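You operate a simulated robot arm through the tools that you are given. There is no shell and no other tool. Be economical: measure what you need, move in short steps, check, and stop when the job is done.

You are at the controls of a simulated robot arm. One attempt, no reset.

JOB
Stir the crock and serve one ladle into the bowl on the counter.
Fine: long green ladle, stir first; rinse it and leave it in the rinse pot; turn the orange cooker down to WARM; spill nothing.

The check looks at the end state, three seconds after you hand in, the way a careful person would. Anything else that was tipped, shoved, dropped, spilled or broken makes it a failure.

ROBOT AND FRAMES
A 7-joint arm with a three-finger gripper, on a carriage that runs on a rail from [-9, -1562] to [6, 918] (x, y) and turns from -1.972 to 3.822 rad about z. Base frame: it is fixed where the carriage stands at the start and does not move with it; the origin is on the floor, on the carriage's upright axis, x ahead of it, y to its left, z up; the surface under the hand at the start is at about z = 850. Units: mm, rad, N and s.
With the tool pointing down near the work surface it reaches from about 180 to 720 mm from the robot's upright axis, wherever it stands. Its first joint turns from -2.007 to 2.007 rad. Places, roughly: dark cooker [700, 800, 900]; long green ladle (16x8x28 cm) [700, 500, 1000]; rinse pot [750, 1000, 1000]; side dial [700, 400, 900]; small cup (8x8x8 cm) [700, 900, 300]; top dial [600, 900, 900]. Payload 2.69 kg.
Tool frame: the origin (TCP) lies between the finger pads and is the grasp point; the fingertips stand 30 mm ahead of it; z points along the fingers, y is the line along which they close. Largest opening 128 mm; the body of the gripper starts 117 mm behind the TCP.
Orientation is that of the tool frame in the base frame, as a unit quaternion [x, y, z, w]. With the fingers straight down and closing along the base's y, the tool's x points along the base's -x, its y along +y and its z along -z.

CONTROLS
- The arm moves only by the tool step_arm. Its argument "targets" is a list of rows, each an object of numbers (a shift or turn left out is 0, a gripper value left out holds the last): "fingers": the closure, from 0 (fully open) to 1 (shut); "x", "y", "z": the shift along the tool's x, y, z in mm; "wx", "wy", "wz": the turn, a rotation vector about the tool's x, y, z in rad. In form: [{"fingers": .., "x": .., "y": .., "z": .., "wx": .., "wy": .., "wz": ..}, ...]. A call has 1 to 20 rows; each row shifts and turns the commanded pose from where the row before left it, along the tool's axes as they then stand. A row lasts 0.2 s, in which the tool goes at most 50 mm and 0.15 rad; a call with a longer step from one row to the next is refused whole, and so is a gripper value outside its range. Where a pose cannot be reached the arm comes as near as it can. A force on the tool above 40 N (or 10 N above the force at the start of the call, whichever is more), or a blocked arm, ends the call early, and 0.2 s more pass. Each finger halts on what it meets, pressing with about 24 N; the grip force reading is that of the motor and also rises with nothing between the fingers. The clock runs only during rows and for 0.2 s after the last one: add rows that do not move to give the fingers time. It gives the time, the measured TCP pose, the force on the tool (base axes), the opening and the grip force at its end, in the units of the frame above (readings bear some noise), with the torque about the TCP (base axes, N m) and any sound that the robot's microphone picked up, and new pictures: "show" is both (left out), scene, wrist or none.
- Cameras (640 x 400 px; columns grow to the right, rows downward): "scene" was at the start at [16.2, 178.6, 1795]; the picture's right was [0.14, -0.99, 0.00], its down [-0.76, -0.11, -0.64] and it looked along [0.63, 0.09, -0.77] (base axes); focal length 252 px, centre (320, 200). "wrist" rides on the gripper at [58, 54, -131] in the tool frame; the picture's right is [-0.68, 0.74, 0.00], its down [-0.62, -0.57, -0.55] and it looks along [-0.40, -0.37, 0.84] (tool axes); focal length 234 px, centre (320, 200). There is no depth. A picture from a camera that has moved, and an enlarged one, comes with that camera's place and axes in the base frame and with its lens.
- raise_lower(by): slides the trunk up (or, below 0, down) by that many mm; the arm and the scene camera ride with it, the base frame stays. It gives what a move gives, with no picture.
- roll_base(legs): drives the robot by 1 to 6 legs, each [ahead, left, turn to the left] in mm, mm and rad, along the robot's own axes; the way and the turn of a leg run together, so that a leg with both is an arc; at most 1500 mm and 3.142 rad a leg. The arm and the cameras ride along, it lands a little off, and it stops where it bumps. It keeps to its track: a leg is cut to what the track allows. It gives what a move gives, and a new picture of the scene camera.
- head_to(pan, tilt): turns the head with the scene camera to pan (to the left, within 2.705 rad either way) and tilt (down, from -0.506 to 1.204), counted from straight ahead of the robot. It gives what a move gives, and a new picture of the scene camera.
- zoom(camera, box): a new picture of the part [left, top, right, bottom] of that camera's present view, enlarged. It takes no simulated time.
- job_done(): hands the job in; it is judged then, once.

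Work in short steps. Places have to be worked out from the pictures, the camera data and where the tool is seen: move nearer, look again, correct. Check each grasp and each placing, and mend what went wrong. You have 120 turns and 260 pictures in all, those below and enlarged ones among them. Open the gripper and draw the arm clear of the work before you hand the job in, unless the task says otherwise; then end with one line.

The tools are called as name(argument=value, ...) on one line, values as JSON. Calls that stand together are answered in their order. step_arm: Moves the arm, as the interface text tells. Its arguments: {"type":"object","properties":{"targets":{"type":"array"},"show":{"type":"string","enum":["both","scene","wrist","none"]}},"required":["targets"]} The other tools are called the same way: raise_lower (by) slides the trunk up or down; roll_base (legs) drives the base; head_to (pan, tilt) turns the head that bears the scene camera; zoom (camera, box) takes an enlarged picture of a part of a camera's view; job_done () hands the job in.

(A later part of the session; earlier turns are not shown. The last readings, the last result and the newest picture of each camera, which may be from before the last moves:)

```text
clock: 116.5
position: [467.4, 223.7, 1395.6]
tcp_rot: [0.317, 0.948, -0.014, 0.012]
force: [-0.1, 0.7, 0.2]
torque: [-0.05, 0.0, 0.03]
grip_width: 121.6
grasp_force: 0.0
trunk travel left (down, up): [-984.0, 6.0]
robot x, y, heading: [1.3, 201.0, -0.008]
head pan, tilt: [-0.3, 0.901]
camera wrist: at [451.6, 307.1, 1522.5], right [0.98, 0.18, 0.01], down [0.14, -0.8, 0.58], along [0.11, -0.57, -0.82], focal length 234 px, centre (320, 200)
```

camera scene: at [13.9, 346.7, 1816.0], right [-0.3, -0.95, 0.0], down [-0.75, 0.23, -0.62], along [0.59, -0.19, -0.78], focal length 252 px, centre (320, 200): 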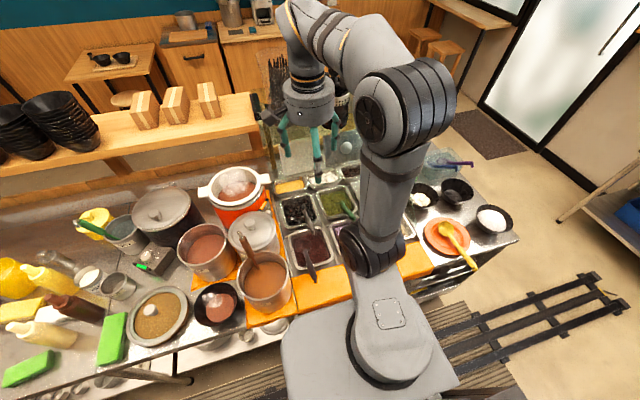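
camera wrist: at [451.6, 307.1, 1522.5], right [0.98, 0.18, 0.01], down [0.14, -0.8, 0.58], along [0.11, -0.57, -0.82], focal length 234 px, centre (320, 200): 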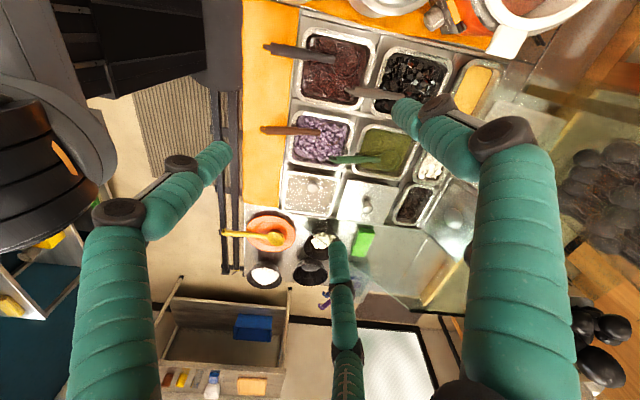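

zoom(camera="wrist", box=[400, 0, 500, 60])

head_to(pan=0.1, tilt=0.9)

roll_base(legs=[[0, -300, 0]])

zoom(camera="scene", box=[230, 150, 290, 200])

```text
6.40 times, centred on (450, 30) of wrist
camera zoom: at [451.6, 307.1, 1522.5], right [0.98, 0.18, 0.01], down [0.14, -0.8, 0.58], along [0.11, -0.57, -0.82], focal length 1499 px, centre (-512, 1288)
```

zoom: 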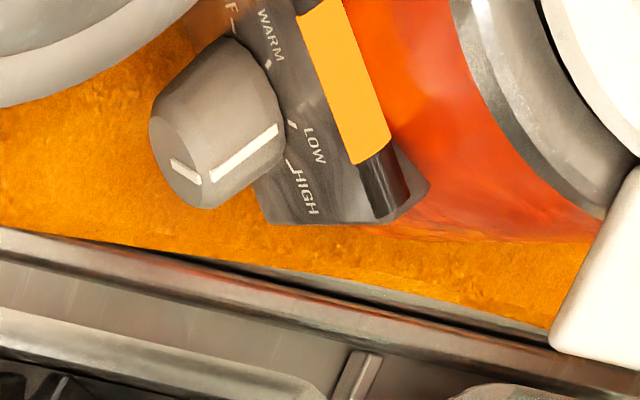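

```text
clock: 117.4
position: [466.8, 222.4, 1394.8]
tcp_rot: [0.318, 0.948, -0.014, 0.011]
force: [0.2, 0.0, -0.2]
torque: [0.0, 0.0, 0.04]
grip_width: 121.4
grasp_force: 0.0
trunk travel left (down, up): [-984.0, 6.0]
robot x, y, heading: [2.7, 201.6, -0.01]
head pan, tilt: [0.099, 0.901]
camera scene: at [17.0, 376.1, 1816.0], right [0.1, -1.0, 0.0], down [-0.78, -0.07, -0.62], along [0.62, 0.06, -0.78], focal length 252 px, centre (320, 200)
```

scene: 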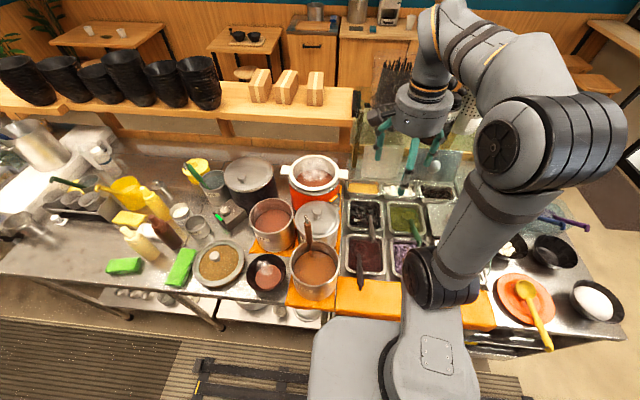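

```text
clock: 119.4
position: [466.0, -68.6, 1394.9]
tcp_rot: [0.315, 0.949, -0.013, 0.012]
force: [0.1, 0.5, -0.2]
torque: [0.01, 0.02, -0.05]
grip_width: 121.7
grasp_force: 0.0
trunk travel left (down, up): [-984.0, 6.0]
robot x, y, heading: [2.0, -90.2, 0.001]
head pan, tilt: [0.099, 0.901]
camera scene: at [14.6, 82.4, 1815.9], right [0.1, -0.99, 0.0], down [-0.78, -0.08, -0.62], along [0.62, 0.06, -0.78], focal length 252 px, centre (320, 200)
```

scene: 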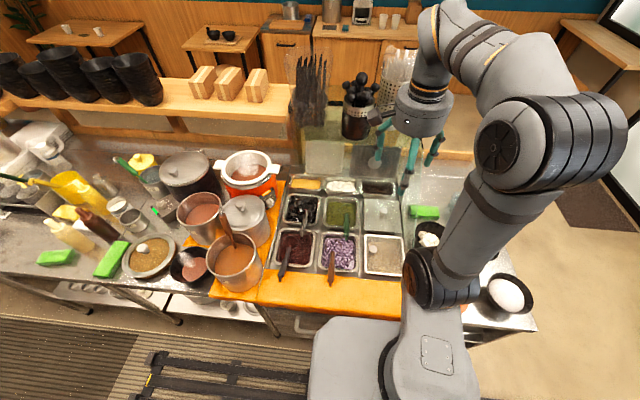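

```text
8.00 times, centred on (260, 175) of scene
camera zoom: at [14.6, 82.4, 1815.9], right [0.1, -0.99, 0.0], down [-0.78, -0.08, -0.62], along [0.62, 0.06, -0.78], focal length 2018 px, centre (800, 400)
```

zoom: 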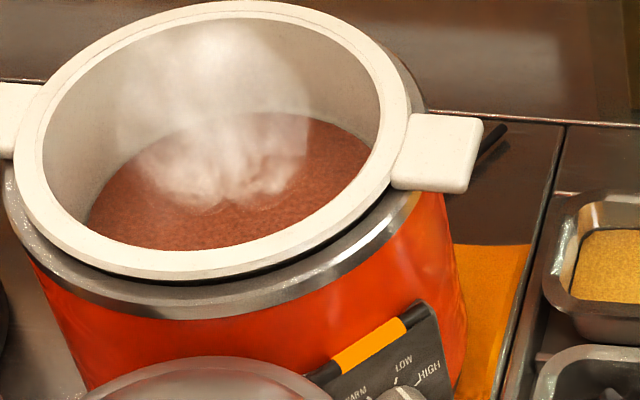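

zoom(camera="scene", box=[250, 180, 300, 220])

```text
10.00 times, centred on (275, 200) of scene
camera zoom: at [14.6, 82.4, 1815.9], right [0.1, -0.99, 0.0], down [-0.78, -0.08, -0.62], along [0.62, 0.06, -0.78], focal length 2523 px, centre (770, 200)
```

zoom: 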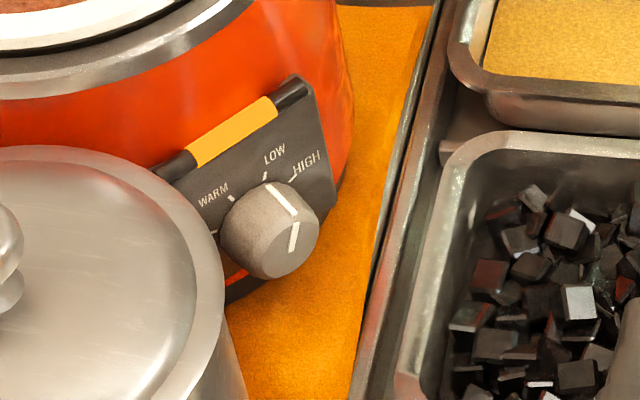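

The dial is clear: labels OFF–WARM–LOW–HIGH, pointer now near LOW; knob face ≈[668,360,930], axis pointing front‑right and ~22° up. I drive to y≈200 and tilt the tool to align with the knob axis, high above the work.

roll_base(legs=[[0, 290, 0]])

step_arm(targets=[{"wx": -0.13, "wy": -0.016}, {"wx": -0.13, "wy": -0.016}, {"wx": -0.13, "wy": -0.016}, {"wx": -0.13, "wy": -0.016}, {"wx": -0.13, "wy": -0.016}, {"wx": -0.13, "wy": -0.016}, {"wx": -0.13, "wy": -0.016}, {"wx": -0.13, "wy": -0.016}, {"wx": -0.13, "wy": -0.016}, {}], show="both")

```text
clock: 121.4
position: [466.8, 211.1, 1395.4]
tcp_rot: [0.314, 0.949, -0.013, 0.011]
force: [-1.0, 0.0, -1.6]
torque: [0.0, 0.01, -0.03]
grip_width: 121.7
grasp_force: 0.1
trunk travel left (down, up): [-984.0, 6.0]
robot x, y, heading: [1.7, 185.9, -0.001]
head pan, tilt: [0.099, 0.901]
camera scene: at [16.2, 362.4, 1816.1], right [0.1, -0.99, 0.0], down [-0.78, -0.08, -0.62], along [0.62, 0.06, -0.78], focal length 252 px, centre (320, 200)
```

scene: 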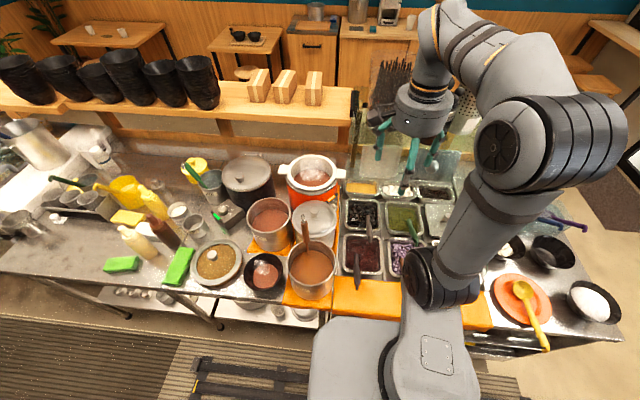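

```text
clock: 123.6
position: [468.3, 214.2, 1395.8]
tcp_rot: [0.256, 0.795, 0.49, 0.248]
force: [-0.1, -0.4, -0.1]
torque: [0.01, 0.02, -0.01]
grip_width: 121.7
grasp_force: 0.0
trunk travel left (down, up): [-984.0, 6.0]
robot x, y, heading: [0.7, 188.3, -0.001]
head pan, tilt: [0.099, 0.901]
camera scene: at [16.8, 364.6, 1815.8], right [0.1, -0.99, 0.0], down [-0.78, -0.08, -0.62], along [0.62, 0.06, -0.78], focal length 252 px, centre (320, 200)
camera wrist: at [348.4, 187.2, 1486.0], right [0.63, -0.15, 0.77], down [0.01, -0.98, -0.21], along [0.78, 0.14, -0.61], focal length 234 px, centre (320, 200)
```

scene: 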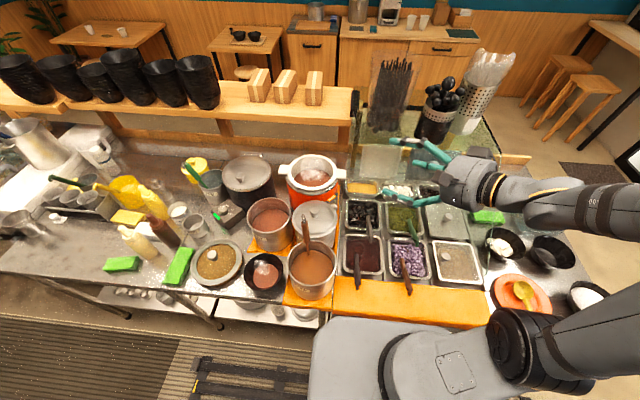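
wrist: 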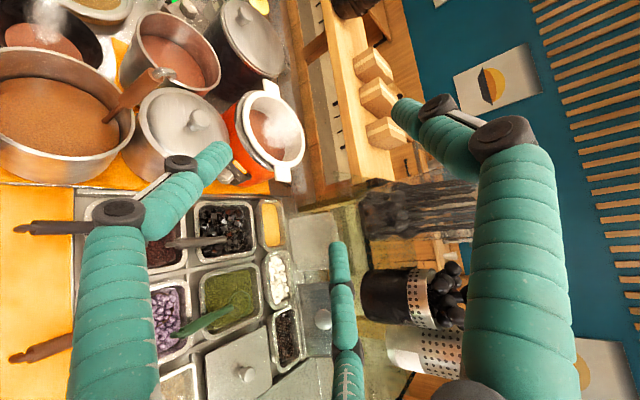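

The tool axis matches, but the forearm swings far out over the right counter. I undo the tilt, turn the robot left 0.5 rad and then tilt, to keep the elbow behind the hand.

step_arm(targets=[{"wx": 0.13, "wy": 0.016}, {"wx": 0.13, "wy": 0.016}, {"wx": 0.13, "wy": 0.016}, {"wx": 0.13, "wy": 0.016}, {"wx": 0.13, "wy": 0.016}, {"wx": 0.13, "wy": 0.016}, {"wx": 0.13, "wy": 0.016}, {"wx": 0.13, "wy": 0.016}, {"wx": 0.13, "wy": 0.016}, {}], show="none")

roll_base(legs=[[0, -68, 0], [0, 0, 0.5]])

```text
clock: 125.8
position: [465.5, 209.7, 1395.5]
tcp_rot: [0.317, 0.948, -0.014, 0.013]
force: [0.3, 0.3, -0.3]
torque: [0.0, 0.02, 0.0]
grip_width: 121.6
grasp_force: 0.1
trunk travel left (down, up): [-984.0, 6.0]
robot x, y, heading: [0.8, 190.4, -0.0]
head pan, tilt: [0.099, 0.901]
```

```text
clock: 128.2
position: [399.2, 363.1, 1395.8]
tcp_rot: [0.075, 0.997, -0.011, 0.014]
force: [-0.3, 0.8, 0.1]
torque: [-0.01, -0.02, 0.03]
grip_width: 121.6
grasp_force: 0.1
trunk travel left (down, up): [-984.0, 6.0]
robot x, y, heading: [-0.7, 121.4, 0.503]
head pan, tilt: [0.099, 0.901]
camera scene: at [-69.6, 281.5, 1816.0], right [0.56, -0.83, 0.0], down [-0.65, -0.44, -0.62], along [0.51, 0.35, -0.78], focal length 252 px, centre (320, 200)
```

scene: 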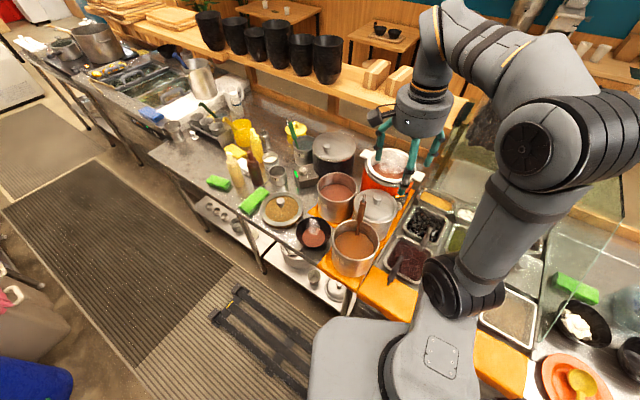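

Shift the hand over the tray side and tilt toward the knob axis.

step_arm(targets=[{"x": -35.5, "y": -19.5}, {"x": -35.5, "y": -19.5}, {"x": -35.5, "y": -19.5}, {"x": -35.5, "y": -19.5}, {"x": -35.5, "y": -19.5}, {"wx": -0.1073, "wy": -0.0755}, {"wx": -0.1073, "wy": -0.0755}, {"wx": -0.1073, "wy": -0.0755}, {"wx": -0.1073, "wy": -0.0755}, {"wx": -0.1073, "wy": -0.0755}, {"wx": -0.1073, "wy": -0.0755}, {"wx": -0.1073, "wy": -0.0755}, {"wx": -0.1073, "wy": -0.0755}, {"wx": -0.1073, "wy": -0.0755}, {}], show="both")

```text
clock: 131.4
position: [561.6, 239.2, 1403.8]
tcp_rot: [0.052, 0.828, 0.421, 0.367]
force: [0.6, 0.0, 0.3]
torque: [0.01, 0.04, -0.01]
grip_width: 121.6
grasp_force: 0.1
trunk travel left (down, up): [-984.0, 6.0]
robot x, y, heading: [0.3, 117.7, 0.492]
head pan, tilt: [0.099, 0.901]
camera scene: at [-70.0, 281.5, 1816.0], right [0.56, -0.83, 0.0], down [-0.65, -0.44, -0.62], along [0.51, 0.35, -0.78], focal length 252 px, centre (320, 200)
camera wrist: at [421.6, 211.3, 1457.2], right [0.33, 0.2, 0.92], down [0.22, -0.97, 0.14], along [0.92, 0.15, -0.36], focal length 234 px, centre (320, 200)
```

scene: 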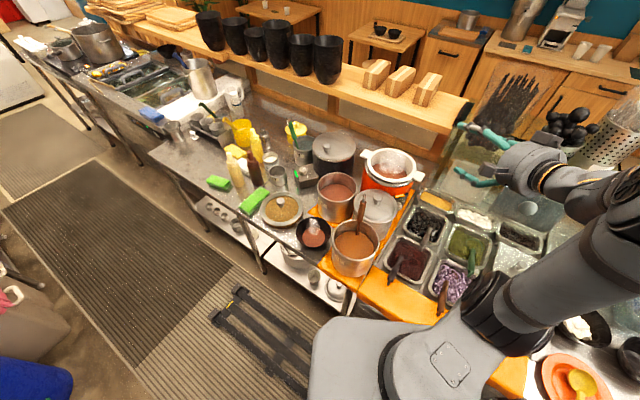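
wrist: 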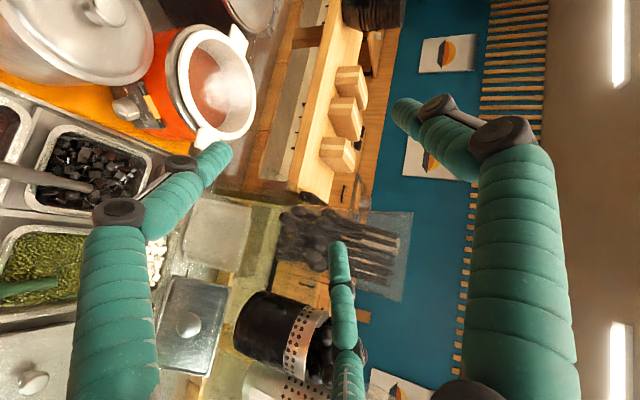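

The tool axis is now (0.65,0.66,−0.38), matching the knob. Lower 250 mm with the trunk and look at the dial closely.

raise_lower(by=-250)

step_arm(targets=[{"fingers": 0.55}, {"fingers": 0.55}, {"fingers": 0.55}, {"fingers": 0.55}, {"fingers": 0.55}], show="both")

zoom(camera="wrist", box=[60, 40, 240, 160])

```text
clock: 134.0
position: [561.1, 239.2, 1151.1]
tcp_rot: [0.051, 0.829, 0.421, 0.366]
force: [-0.2, 0.8, -0.1]
torque: [-0.01, 0.01, 0.01]
grip_width: 121.7
grasp_force: 0.1
trunk travel left (down, up): [-734.0, 256.0]
robot x, y, heading: [-0.2, 117.9, 0.498]
head pan, tilt: [0.099, 0.901]
```

```text
clock: 135.2
position: [561.4, 239.3, 1152.5]
tcp_rot: [0.052, 0.829, 0.421, 0.366]
force: [-0.2, -0.1, -1.2]
torque: [0.04, 0.02, 0.01]
grip_width: 57.4
grasp_force: 0.0
trunk travel left (down, up): [-734.0, 256.0]
robot x, y, heading: [1.8, 123.6, 0.498]
head pan, tilt: [0.099, 0.901]
camera scene: at [-69.7, 281.2, 1566.0], right [0.56, -0.83, 0.0], down [-0.65, -0.44, -0.62], along [0.51, 0.35, -0.78], focal length 252 px, centre (320, 200)
camera wrist: at [421.9, 211.3, 1207.2], right [0.33, 0.21, 0.92], down [0.22, -0.97, 0.14], along [0.92, 0.16, -0.36], focal length 234 px, centre (320, 200)
```

scene: 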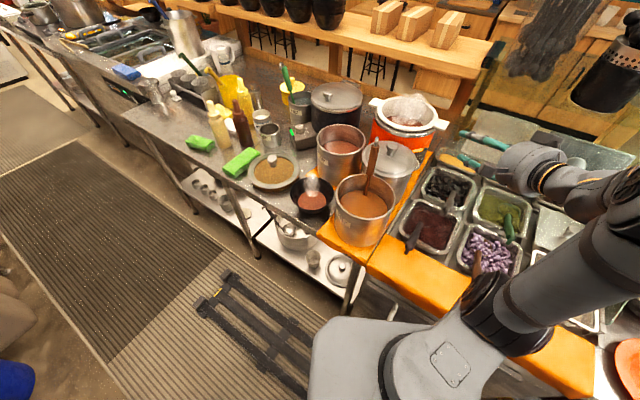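
wrist: 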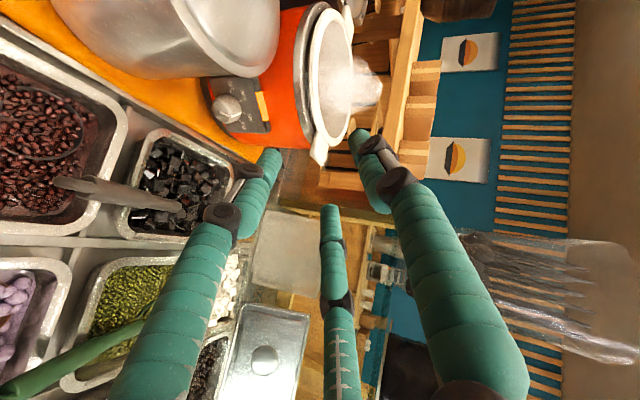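

```text
3.33 times, centred on (150, 100) of wrist
camera zoom: at [421.9, 211.3, 1207.2], right [0.33, 0.21, 0.92], down [0.22, -0.97, 0.14], along [0.92, 0.16, -0.36], focal length 781 px, centre (887, 533)
```

zoom: 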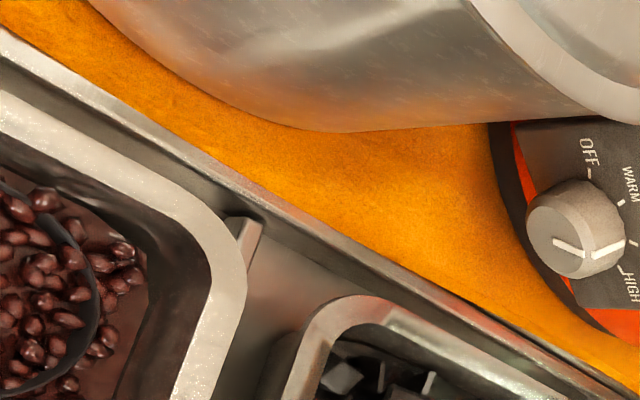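

Knob face re-measured ≈[667,363,930], pointer at LOW. Before going lower I check the tray spoon's height under the hand.

zoom(camera="scene", box=[390, 130, 530, 240])

zoom(camera="wrist", box=[0, 100, 260, 260])

```text
3.64 times, centred on (460, 185) of scene
camera zoom: at [-69.7, 281.2, 1566.0], right [0.56, -0.83, 0.0], down [-0.65, -0.44, -0.62], along [0.51, 0.35, -0.78], focal length 918 px, centre (-189, 254)
```

zoom: 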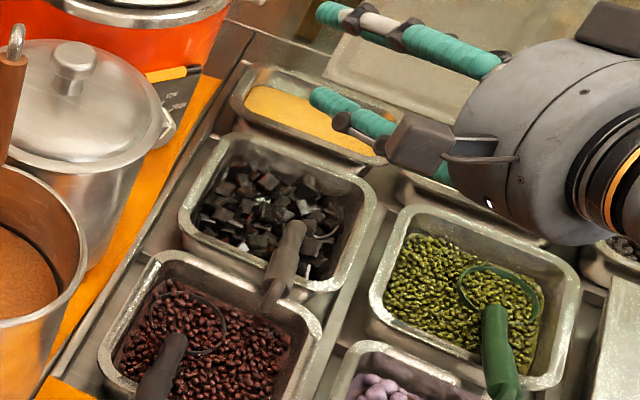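

```text
2.46 times, centred on (130, 180) of wrist
camera zoom: at [421.9, 211.3, 1207.2], right [0.33, 0.21, 0.92], down [0.22, -0.97, 0.14], along [0.92, 0.16, -0.36], focal length 576 px, centre (788, 249)
```

zoom: 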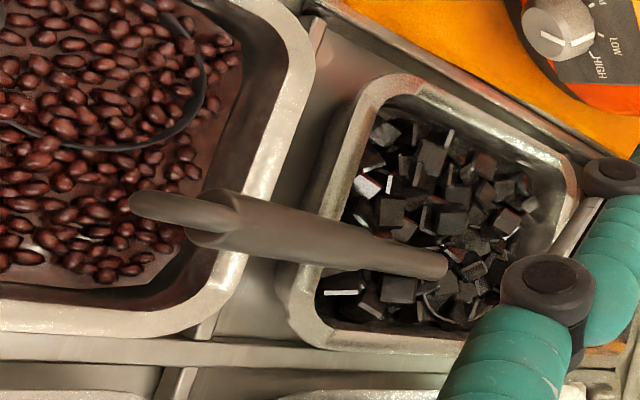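

The spoon handle tip is at [526,213,929], right below the hand's path; I steepen the tool by 0.1 rad for clearance, shift over (25,42), and lower to the pre-grasp.

step_arm(targets=[{"x": -0.8, "y": 10.6, "z": 22}, {"x": -0.7, "y": 10.7, "z": 22}, {"wx": 0.0819, "wy": 0.0576}, {}], show="none")

raise_lower(by=-110)

step_arm(targets=[{}], show="both")

zoom(camera="wrist", box=[120, 20, 340, 170])

```text
clock: 136.2
position: [586.3, 281.3, 1151.4]
tcp_rot: [0.055, 0.855, 0.387, 0.339]
force: [-0.1, -0.4, 0.2]
torque: [0.03, 0.01, 0.04]
grip_width: 57.9
grasp_force: 0.1
trunk travel left (down, up): [-734.0, 256.0]
robot x, y, heading: [1.0, 120.1, 0.499]
head pan, tilt: [0.099, 0.901]
```

```text
clock: 137.6
position: [586.5, 280.7, 1041.9]
tcp_rot: [0.055, 0.855, 0.387, 0.34]
force: [0.5, 0.9, 0.3]
torque: [0.06, 0.0, -0.01]
grip_width: 57.5
grasp_force: 0.1
trunk travel left (down, up): [-624.0, 366.0]
robot x, y, heading: [-3.3, 118.4, 0.497]
head pan, tilt: [0.099, 0.901]
```

```text
clock: 138.0
position: [586.6, 281.6, 1041.2]
tcp_rot: [0.055, 0.855, 0.388, 0.339]
force: [0.0, -0.6, -0.3]
torque: [-0.03, -0.01, -0.01]
grip_width: 57.5
grasp_force: 0.0
trunk travel left (down, up): [-624.0, 366.0]
robot x, y, heading: [0.5, 116.9, 0.497]
head pan, tilt: [0.099, 0.901]
camera scene: at [-69.7, 281.2, 1456.0], right [0.56, -0.83, 0.0], down [-0.65, -0.44, -0.62], along [0.51, 0.35, -0.78], focal length 252 px, centre (320, 200)
camera wrist: at [451.2, 258.4, 1108.2], right [0.39, 0.27, 0.88], down [0.23, -0.96, 0.19], along [0.89, 0.12, -0.43], focal length 234 px, centre (320, 200)
```

scene: 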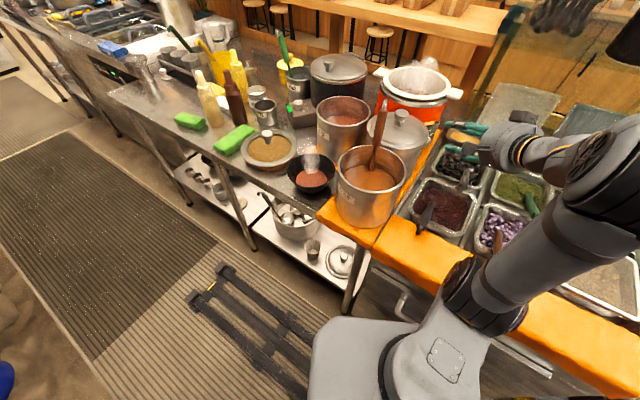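
wrist: 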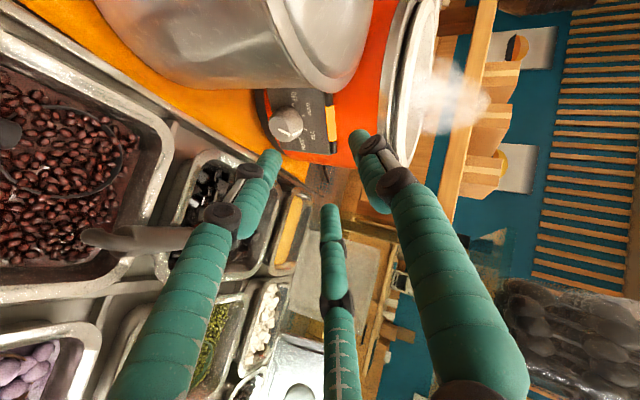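

```text
2.67 times, centred on (230, 95) of wrist
camera zoom: at [451.2, 258.4, 1108.2], right [0.39, 0.27, 0.88], down [0.23, -0.96, 0.19], along [0.89, 0.12, -0.43], focal length 624 px, centre (560, 480)
```

zoom: 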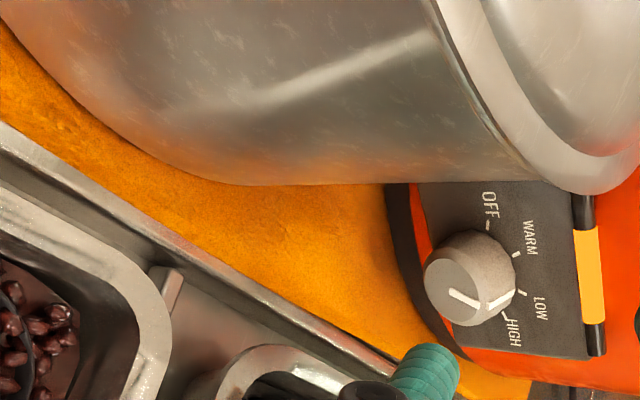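

Pointer at LOW, WARM about 55° counter‑clockwise; knob face ≈[664,361,930]. Lower 54 mm to line up.

raise_lower(by=-54)

step_arm(targets=[{"z": 15}, {"z": 15}, {}], show="both")

zoom(camera="wrist", box=[200, 70, 440, 240])

zoom(camera="scene", box=[390, 80, 550, 200])

```text
clock: 138.9
position: [585.6, 281.0, 988.8]
tcp_rot: [0.055, 0.855, 0.387, 0.339]
force: [-0.3, 0.0, 0.1]
torque: [0.02, 0.03, 0.01]
grip_width: 57.7
grasp_force: 0.1
trunk travel left (down, up): [-570.0, 420.0]
robot x, y, heading: [-3.2, 116.4, 0.495]
head pan, tilt: [0.099, 0.901]
```

```text
clock: 139.8
position: [606.0, 301.6, 973.8]
tcp_rot: [0.055, 0.856, 0.387, 0.339]
force: [0.7, -0.7, 0.4]
torque: [0.0, -0.02, 0.01]
grip_width: 57.4
grasp_force: 0.1
trunk travel left (down, up): [-570.0, 420.0]
robot x, y, heading: [-2.2, 117.0, 0.497]
head pan, tilt: [0.099, 0.901]
camera scene: at [-69.7, 281.1, 1402.0], right [0.56, -0.83, 0.0], down [-0.65, -0.44, -0.62], along [0.51, 0.35, -0.78], focal length 252 px, centre (320, 200)
camera wrist: at [470.1, 278.1, 1040.4], right [0.39, 0.27, 0.88], down [0.23, -0.96, 0.19], along [0.89, 0.12, -0.43], focal length 234 px, centre (320, 200)
```

scene: 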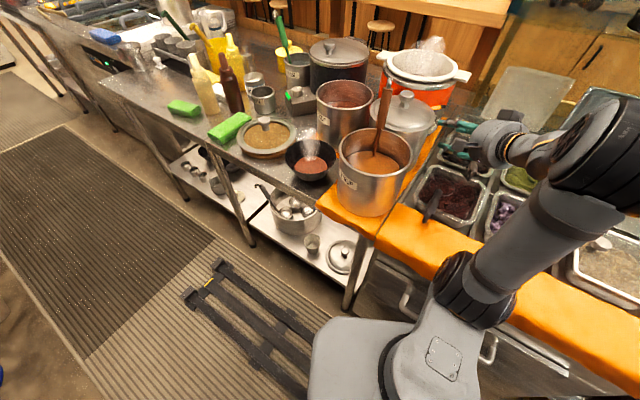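
wrist: 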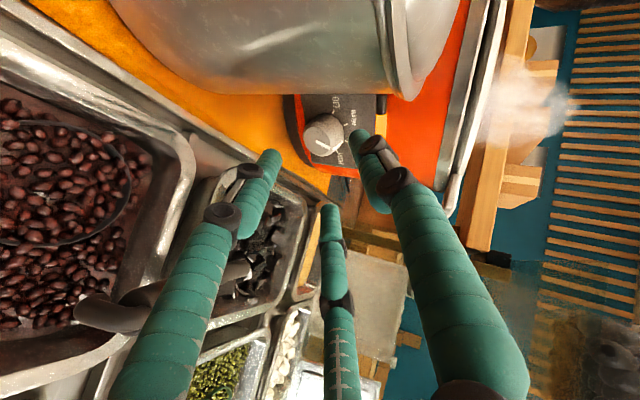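

```text
2.35 times, centred on (320, 155) of wrist
camera zoom: at [470.1, 278.1, 1040.4], right [0.39, 0.27, 0.88], down [0.23, -0.96, 0.19], along [0.89, 0.12, -0.43], focal length 551 px, centre (320, 306)
```

zoom: 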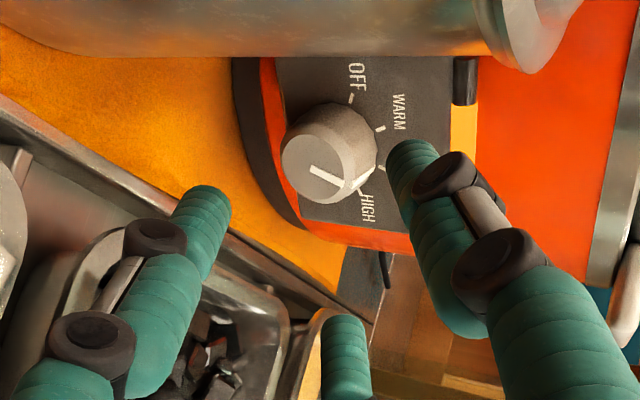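

```text
3.33 times, centred on (470, 140) of scene
camera zoom: at [-69.7, 281.1, 1402.0], right [0.56, -0.83, 0.0], down [-0.65, -0.44, -0.62], along [0.51, 0.35, -0.78], focal length 841 px, centre (-180, 400)
```

zoom: 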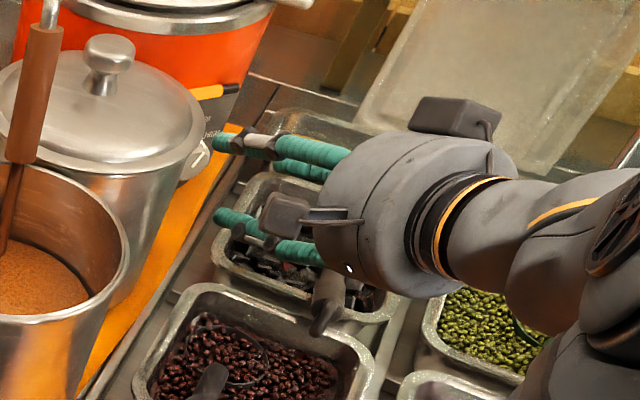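

Alignment is within ~8 mm; shift +6 in tool y and advance 45 mm.

step_arm(targets=[{"y": 6}, {"z": 15}, {"z": 15}, {"z": 15}, {}], show="wrist")

zoom(camera="wrist", box=[200, 70, 440, 240])

zoom(camera="scene", box=[390, 80, 550, 200])

```text
clock: 140.9
position: [630.9, 332.0, 955.5]
tcp_rot: [0.054, 0.855, 0.389, 0.339]
force: [-0.2, 0.6, 0.0]
torque: [0.0, 0.0, -0.03]
grip_width: 57.5
grasp_force: 0.1
trunk travel left (down, up): [-570.0, 420.0]
robot x, y, heading: [1.7, 120.1, 0.495]
head pan, tilt: [0.099, 0.901]
camera wrist: at [497.1, 309.3, 1023.1], right [0.39, 0.27, 0.88], down [0.23, -0.96, 0.19], along [0.89, 0.12, -0.43], focal length 234 px, centre (320, 200)
```

wrist: 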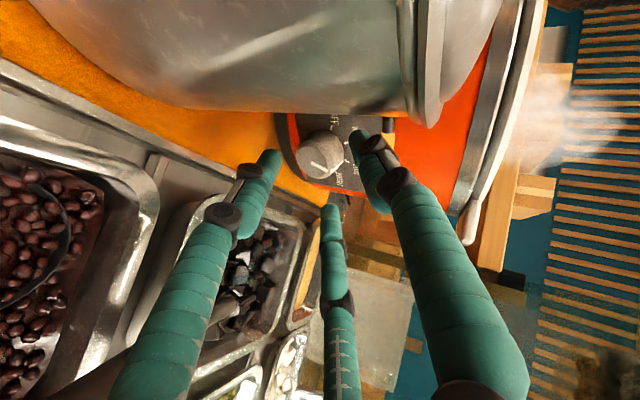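

```text
2.35 times, centred on (320, 155) of wrist
camera zoom: at [497.1, 309.3, 1023.1], right [0.39, 0.27, 0.88], down [0.23, -0.96, 0.19], along [0.89, 0.12, -0.43], focal length 551 px, centre (320, 306)
```

zoom: 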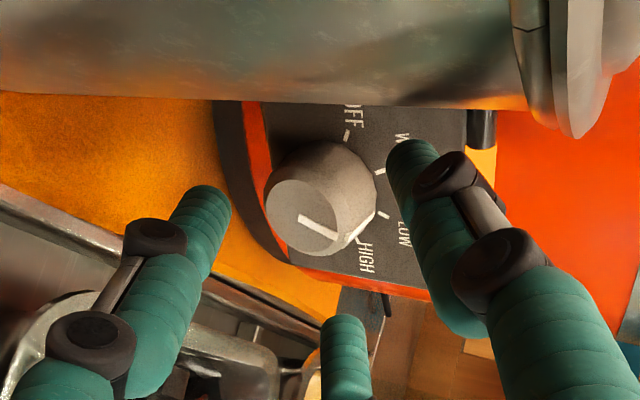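

```text
3.33 times, centred on (470, 140) of scene
camera zoom: at [-69.6, 281.1, 1402.0], right [0.56, -0.83, 0.0], down [-0.65, -0.44, -0.62], along [0.51, 0.35, -0.78], focal length 841 px, centre (-180, 400)
```

zoom: 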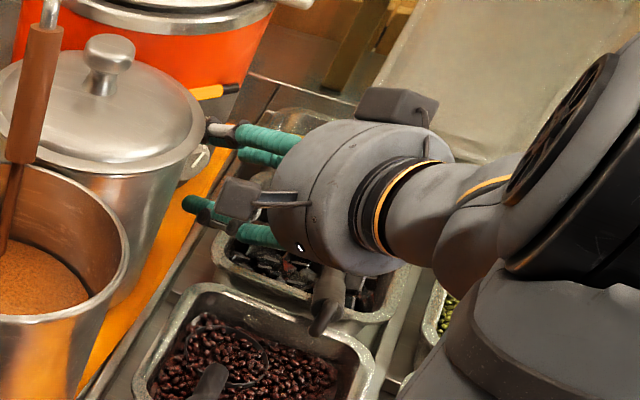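

The knob is centred on the tool axis now; pointer at LOW, scale spacing ≈45°. Advance 34 mm so the fingertips surround the knob.

step_arm(targets=[{"z": 12}, {"z": 12}, {"z": 10}, {}], show="wrist")

zoom(camera="wrist", box=[200, 70, 440, 240])

zoom(camera="scene", box=[390, 80, 550, 200])

```text
clock: 141.9
position: [652.3, 351.7, 942.1]
tcp_rot: [0.054, 0.854, 0.389, 0.341]
force: [-11.1, -8.8, 5.3]
torque: [0.54, -0.14, 0.36]
grip_width: 58.6
grasp_force: 0.6
trunk travel left (down, up): [-570.0, 420.0]
robot x, y, heading: [-0.2, 118.7, 0.496]
head pan, tilt: [0.099, 0.901]
camera wrist: at [516.1, 328.9, 1008.6], right [0.39, 0.27, 0.88], down [0.22, -0.96, 0.19], along [0.89, 0.12, -0.43], focal length 234 px, centre (320, 200)
```

wrist: 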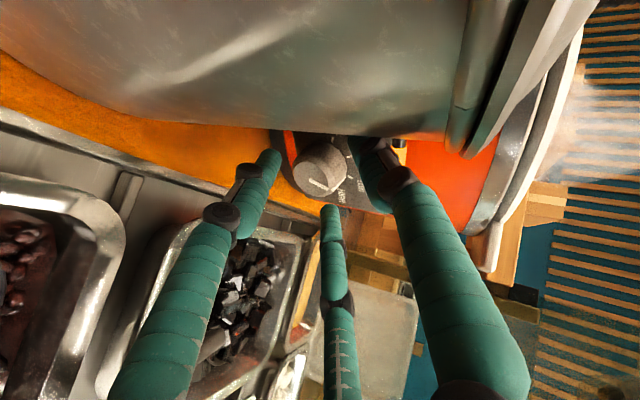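

```text
2.35 times, centred on (320, 155) of wrist
camera zoom: at [516.1, 328.9, 1008.6], right [0.39, 0.27, 0.88], down [0.22, -0.96, 0.19], along [0.89, 0.12, -0.43], focal length 551 px, centre (320, 306)
```

zoom: 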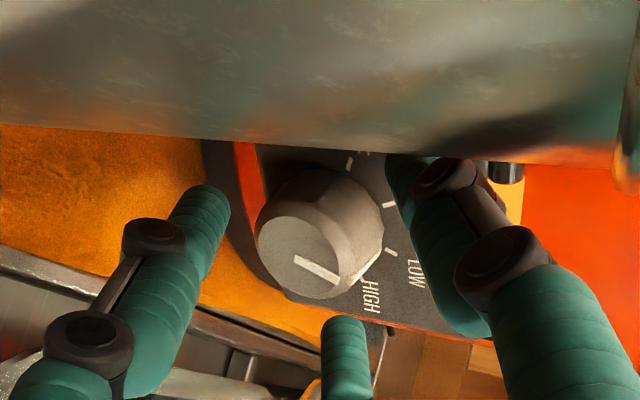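

```text
3.33 times, centred on (470, 140) of scene
camera zoom: at [-72.2, 279.2, 1402.2], right [0.56, -0.83, 0.0], down [-0.65, -0.44, -0.62], along [0.52, 0.35, -0.78], focal length 841 px, centre (-180, 400)
```

zoom: 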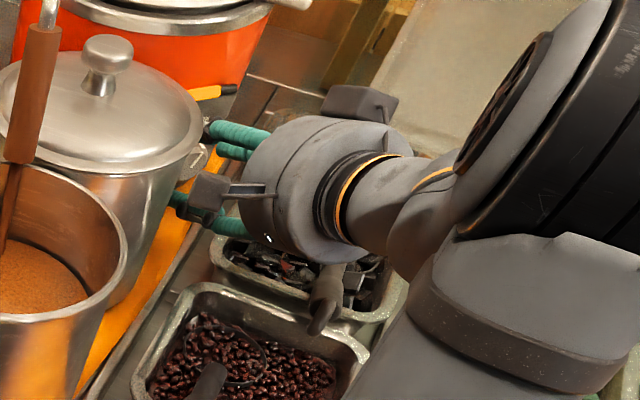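

Fingertip contact with the panel (~15 N). Back off 6 mm and close on the knob.

step_arm(targets=[{"z": -6}, {"fingers": 0.7}, {"fingers": 0.8}, {"fingers": 1.0}, {"fingers": 1.0}, {"fingers": 1.0}], show="wrist")

zoom(camera="wrist", box=[200, 70, 440, 240])

```text
clock: 143.3
position: [644.1, 347.9, 947.1]
tcp_rot: [0.052, 0.854, 0.39, 0.34]
force: [-8.6, -18.5, 16.2]
torque: [0.05, -0.49, -0.3]
grip_width: 2.5
grasp_force: 18.3
trunk travel left (down, up): [-570.0, 420.0]
robot x, y, heading: [2.1, 117.6, 0.496]
head pan, tilt: [0.099, 0.901]
camera wrist: at [509.2, 324.7, 1012.8], right [0.39, 0.27, 0.88], down [0.23, -0.96, 0.19], along [0.89, 0.13, -0.43], focal length 234 px, centre (320, 200)
```

wrist: 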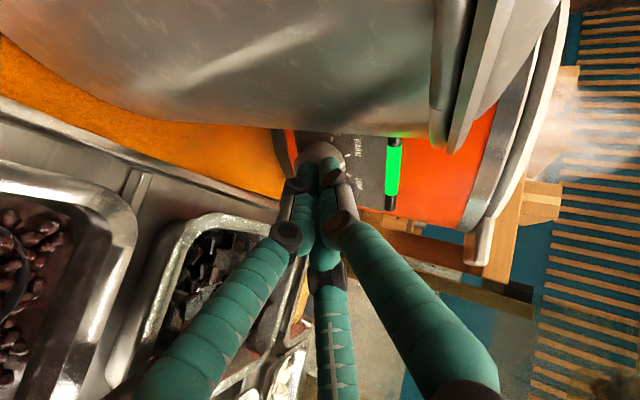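

```text
2.35 times, centred on (320, 155) of wrist
camera zoom: at [509.2, 324.7, 1012.8], right [0.39, 0.27, 0.88], down [0.23, -0.96, 0.19], along [0.89, 0.13, -0.43], focal length 551 px, centre (320, 306)
```

zoom: 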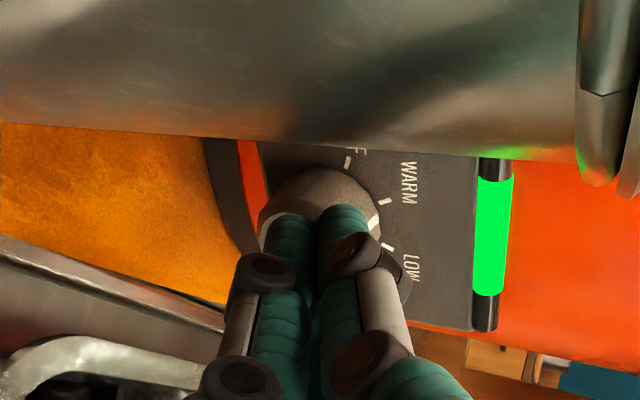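

The fingers slipped off but turned the knob: the indicator switched from amber to green. Retreat straight back without opening and look at the pointer.

step_arm(targets=[{"z": -10}, {"z": -15}, {"z": -15}, {}], show="wrist")

zoom(camera="wrist", box=[240, 70, 420, 200])

```text
clock: 144.3
position: [625.2, 325.3, 962.7]
tcp_rot: [0.055, 0.856, 0.388, 0.338]
force: [0.0, -0.7, 0.0]
torque: [0.03, 0.0, 0.04]
grip_width: 2.3
grasp_force: 32.2
trunk travel left (down, up): [-570.0, 420.0]
robot x, y, heading: [1.6, 121.0, 0.498]
head pan, tilt: [0.099, 0.901]
camera wrist: at [489.3, 302.9, 1028.7], right [0.39, 0.27, 0.88], down [0.23, -0.95, 0.19], along [0.89, 0.12, -0.44], focal length 234 px, centre (320, 200)
```

wrist: 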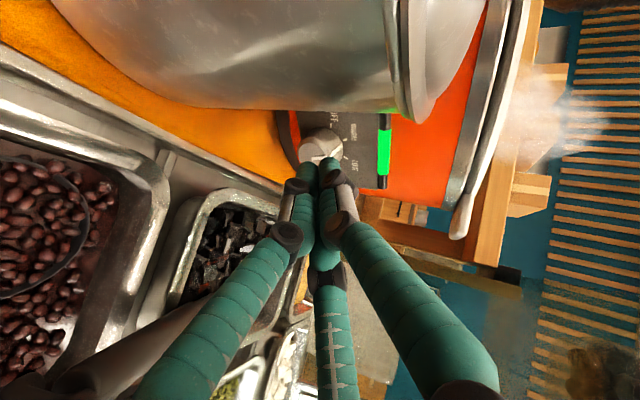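

```text
3.08 times, centred on (330, 135) of wrist
camera zoom: at [489.3, 302.9, 1028.7], right [0.39, 0.27, 0.88], down [0.23, -0.95, 0.19], along [0.89, 0.12, -0.44], focal length 720 px, centre (289, 400)
```

zoom: 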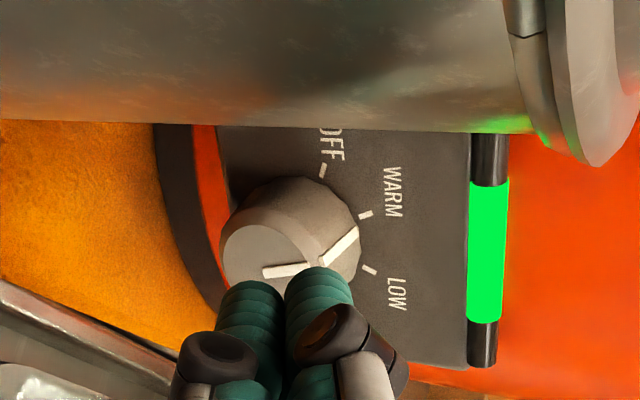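

Pointer now stands ~12° short of WARM (indicator already green). I'll regrip properly: back off, open wider, flatten the tool by 0.14 rad (knob axis is only ~11° below horizontal), then look.

step_arm(targets=[{"z": -12}, {"fingers": 0.42}, {"fingers": 0.42}, {"fingers": 0.42}, {"fingers": 0.42}, {"x": 6, "y": -11}, {"wx": -0.1147, "wy": -0.0806}, {"z": 5}, {}], show="both")

zoom(camera="wrist", box=[230, 60, 430, 200])

zoom(camera="scene", box=[390, 80, 550, 200])

```text
clock: 146.3
position: [618.2, 314.9, 955.6]
tcp_rot: [0.051, 0.818, 0.433, 0.375]
force: [-0.8, 0.6, 0.1]
torque: [-0.03, 0.01, 0.02]
grip_width: 74.0
grasp_force: 0.0
trunk travel left (down, up): [-570.0, 420.0]
robot x, y, heading: [-1.6, 121.2, 0.497]
head pan, tilt: [0.099, 0.901]
camera scene: at [-69.7, 281.2, 1402.0], right [0.56, -0.83, 0.0], down [-0.65, -0.44, -0.62], along [0.51, 0.35, -0.78], focal length 252 px, centre (320, 200)
camera wrist: at [476.9, 286.3, 1005.5], right [0.3, 0.18, 0.94], down [0.22, -0.97, 0.12], along [0.93, 0.17, -0.33], focal length 234 px, centre (320, 200)
```

scene: 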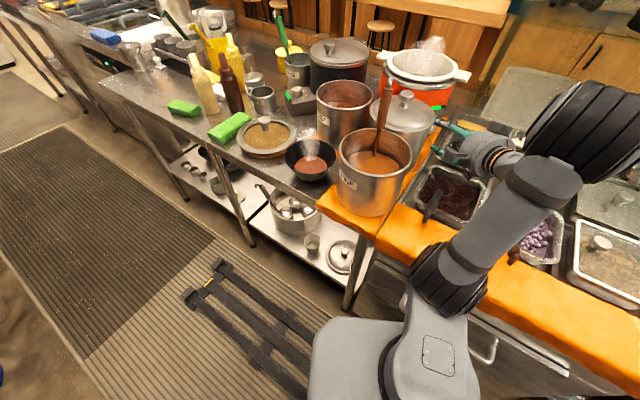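
wrist: 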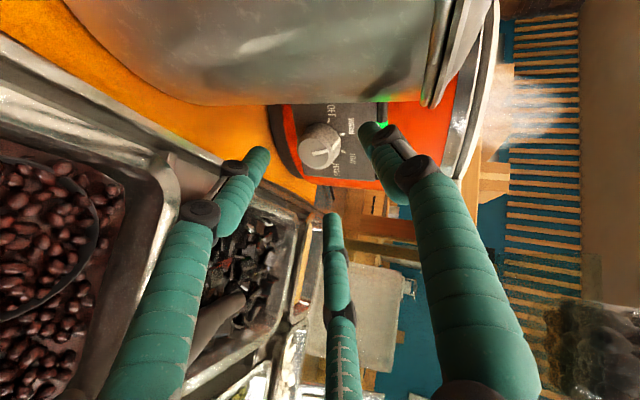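

```text
2.86 times, centred on (330, 130) of wrist
camera zoom: at [476.9, 286.3, 1005.5], right [0.3, 0.18, 0.94], down [0.22, -0.97, 0.12], along [0.93, 0.17, -0.33], focal length 669 px, centre (291, 400)
```

zoom: 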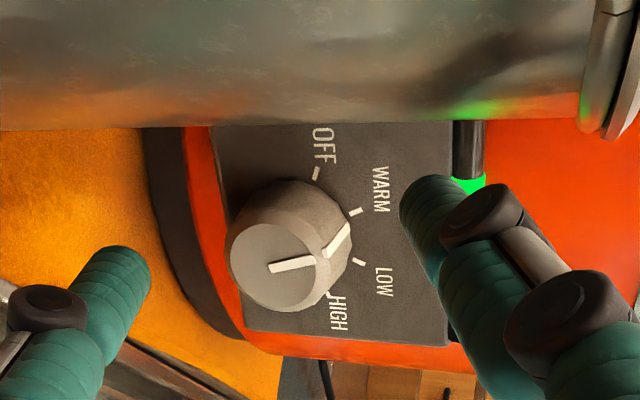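

```text
3.33 times, centred on (470, 140) of scene
camera zoom: at [-69.7, 281.2, 1402.0], right [0.56, -0.83, 0.0], down [-0.65, -0.44, -0.62], along [0.51, 0.35, -0.78], focal length 841 px, centre (-180, 400)
```

zoom: 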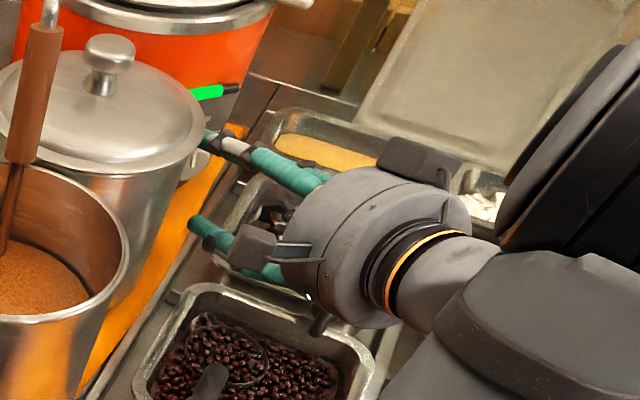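

Pointer sits ~15° short of WARM; the knob is centred on the axis. Advance 55 mm.

step_arm(targets=[{"z": 15}, {"z": 15}, {"z": 13}, {"z": 12}, {}], show="both")

zoom(camera="wrist", box=[230, 80, 430, 220])

zoom(camera="scene", box=[390, 80, 550, 200])

```text
clock: 147.6
position: [653.4, 352.2, 936.8]
tcp_rot: [0.05, 0.817, 0.434, 0.376]
force: [-3.2, -1.0, -0.7]
torque: [0.02, -0.13, 0.1]
grip_width: 74.2
grasp_force: 0.5
trunk travel left (down, up): [-570.0, 420.0]
robot x, y, heading: [2.8, 121.4, 0.496]
head pan, tilt: [0.099, 0.901]
camera scene: at [-70.1, 280.9, 1402.0], right [0.56, -0.83, 0.0], down [-0.65, -0.44, -0.62], along [0.51, 0.35, -0.78], focal length 252 px, centre (320, 200)
camera wrist: at [512.2, 322.5, 987.3], right [0.3, 0.18, 0.94], down [0.22, -0.97, 0.12], along [0.93, 0.17, -0.33], focal length 234 px, centre (320, 200)
```

scene: 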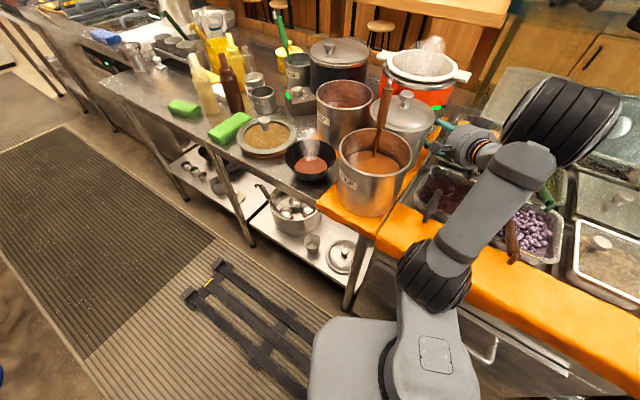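
wrist: 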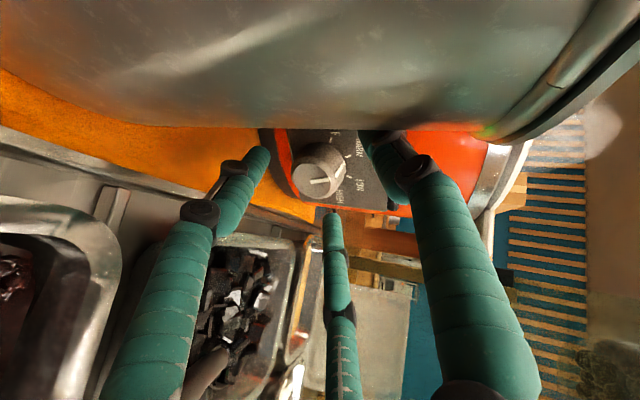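

```text
2.86 times, centred on (330, 150) of wrist
camera zoom: at [512.2, 322.5, 987.3], right [0.3, 0.18, 0.94], down [0.22, -0.97, 0.12], along [0.93, 0.17, -0.33], focal length 669 px, centre (291, 343)
```

zoom: 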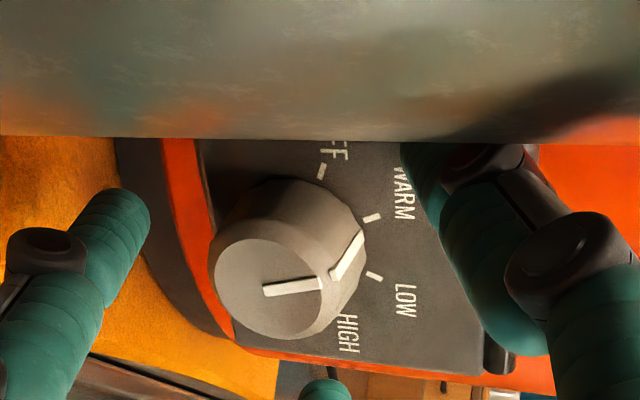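

```text
3.33 times, centred on (470, 140) of scene
camera zoom: at [-70.1, 280.9, 1402.0], right [0.56, -0.83, 0.0], down [-0.65, -0.44, -0.62], along [0.51, 0.35, -0.78], focal length 841 px, centre (-180, 400)
```

zoom: 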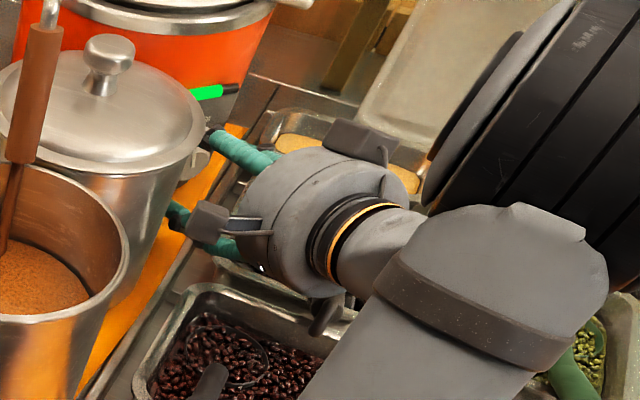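

Fingertips are level with mid-knob. Close gradually and see whether the fingers hold it.

step_arm(targets=[{"fingers": 0.55}, {"fingers": 0.6}, {"fingers": 0.66}, {"fingers": 0.7}, {}], show="wrist")

zoom(camera="wrist", box=[230, 80, 430, 220])

```text
clock: 148.8
position: [654.2, 352.0, 937.2]
tcp_rot: [0.051, 0.818, 0.434, 0.375]
force: [-1.8, -0.8, -1.6]
torque: [-0.03, 0.05, -0.03]
grip_width: 43.5
grasp_force: 4.4
trunk travel left (down, up): [-570.0, 420.0]
robot x, y, heading: [3.3, 122.8, 0.495]
head pan, tilt: [0.099, 0.901]
camera wrist: at [512.4, 322.7, 987.0], right [0.3, 0.18, 0.94], down [0.22, -0.97, 0.12], along [0.93, 0.17, -0.33], focal length 234 px, centre (320, 200)
```

wrist: 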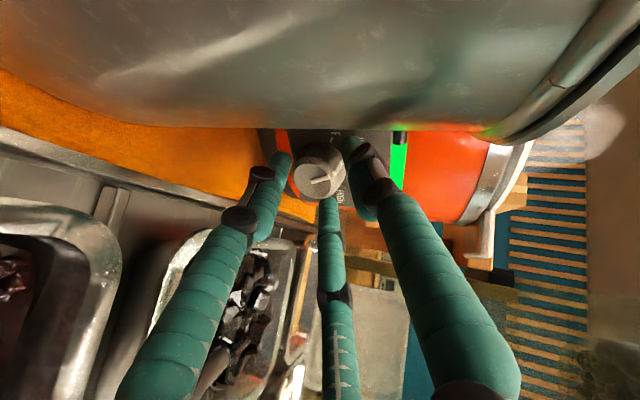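

```text
2.86 times, centred on (330, 150) of wrist
camera zoom: at [512.4, 322.7, 987.0], right [0.3, 0.18, 0.94], down [0.22, -0.97, 0.12], along [0.93, 0.17, -0.33], focal length 669 px, centre (291, 343)
```

zoom: 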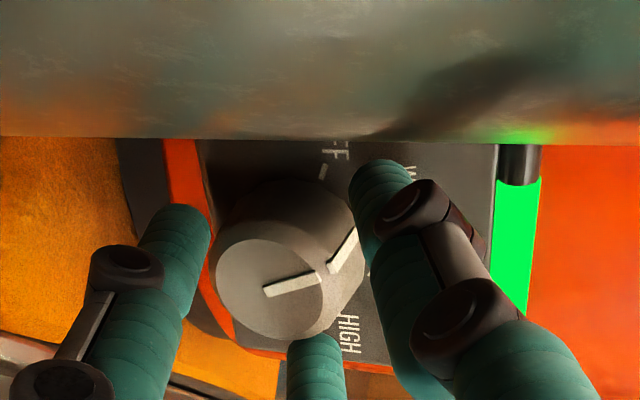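

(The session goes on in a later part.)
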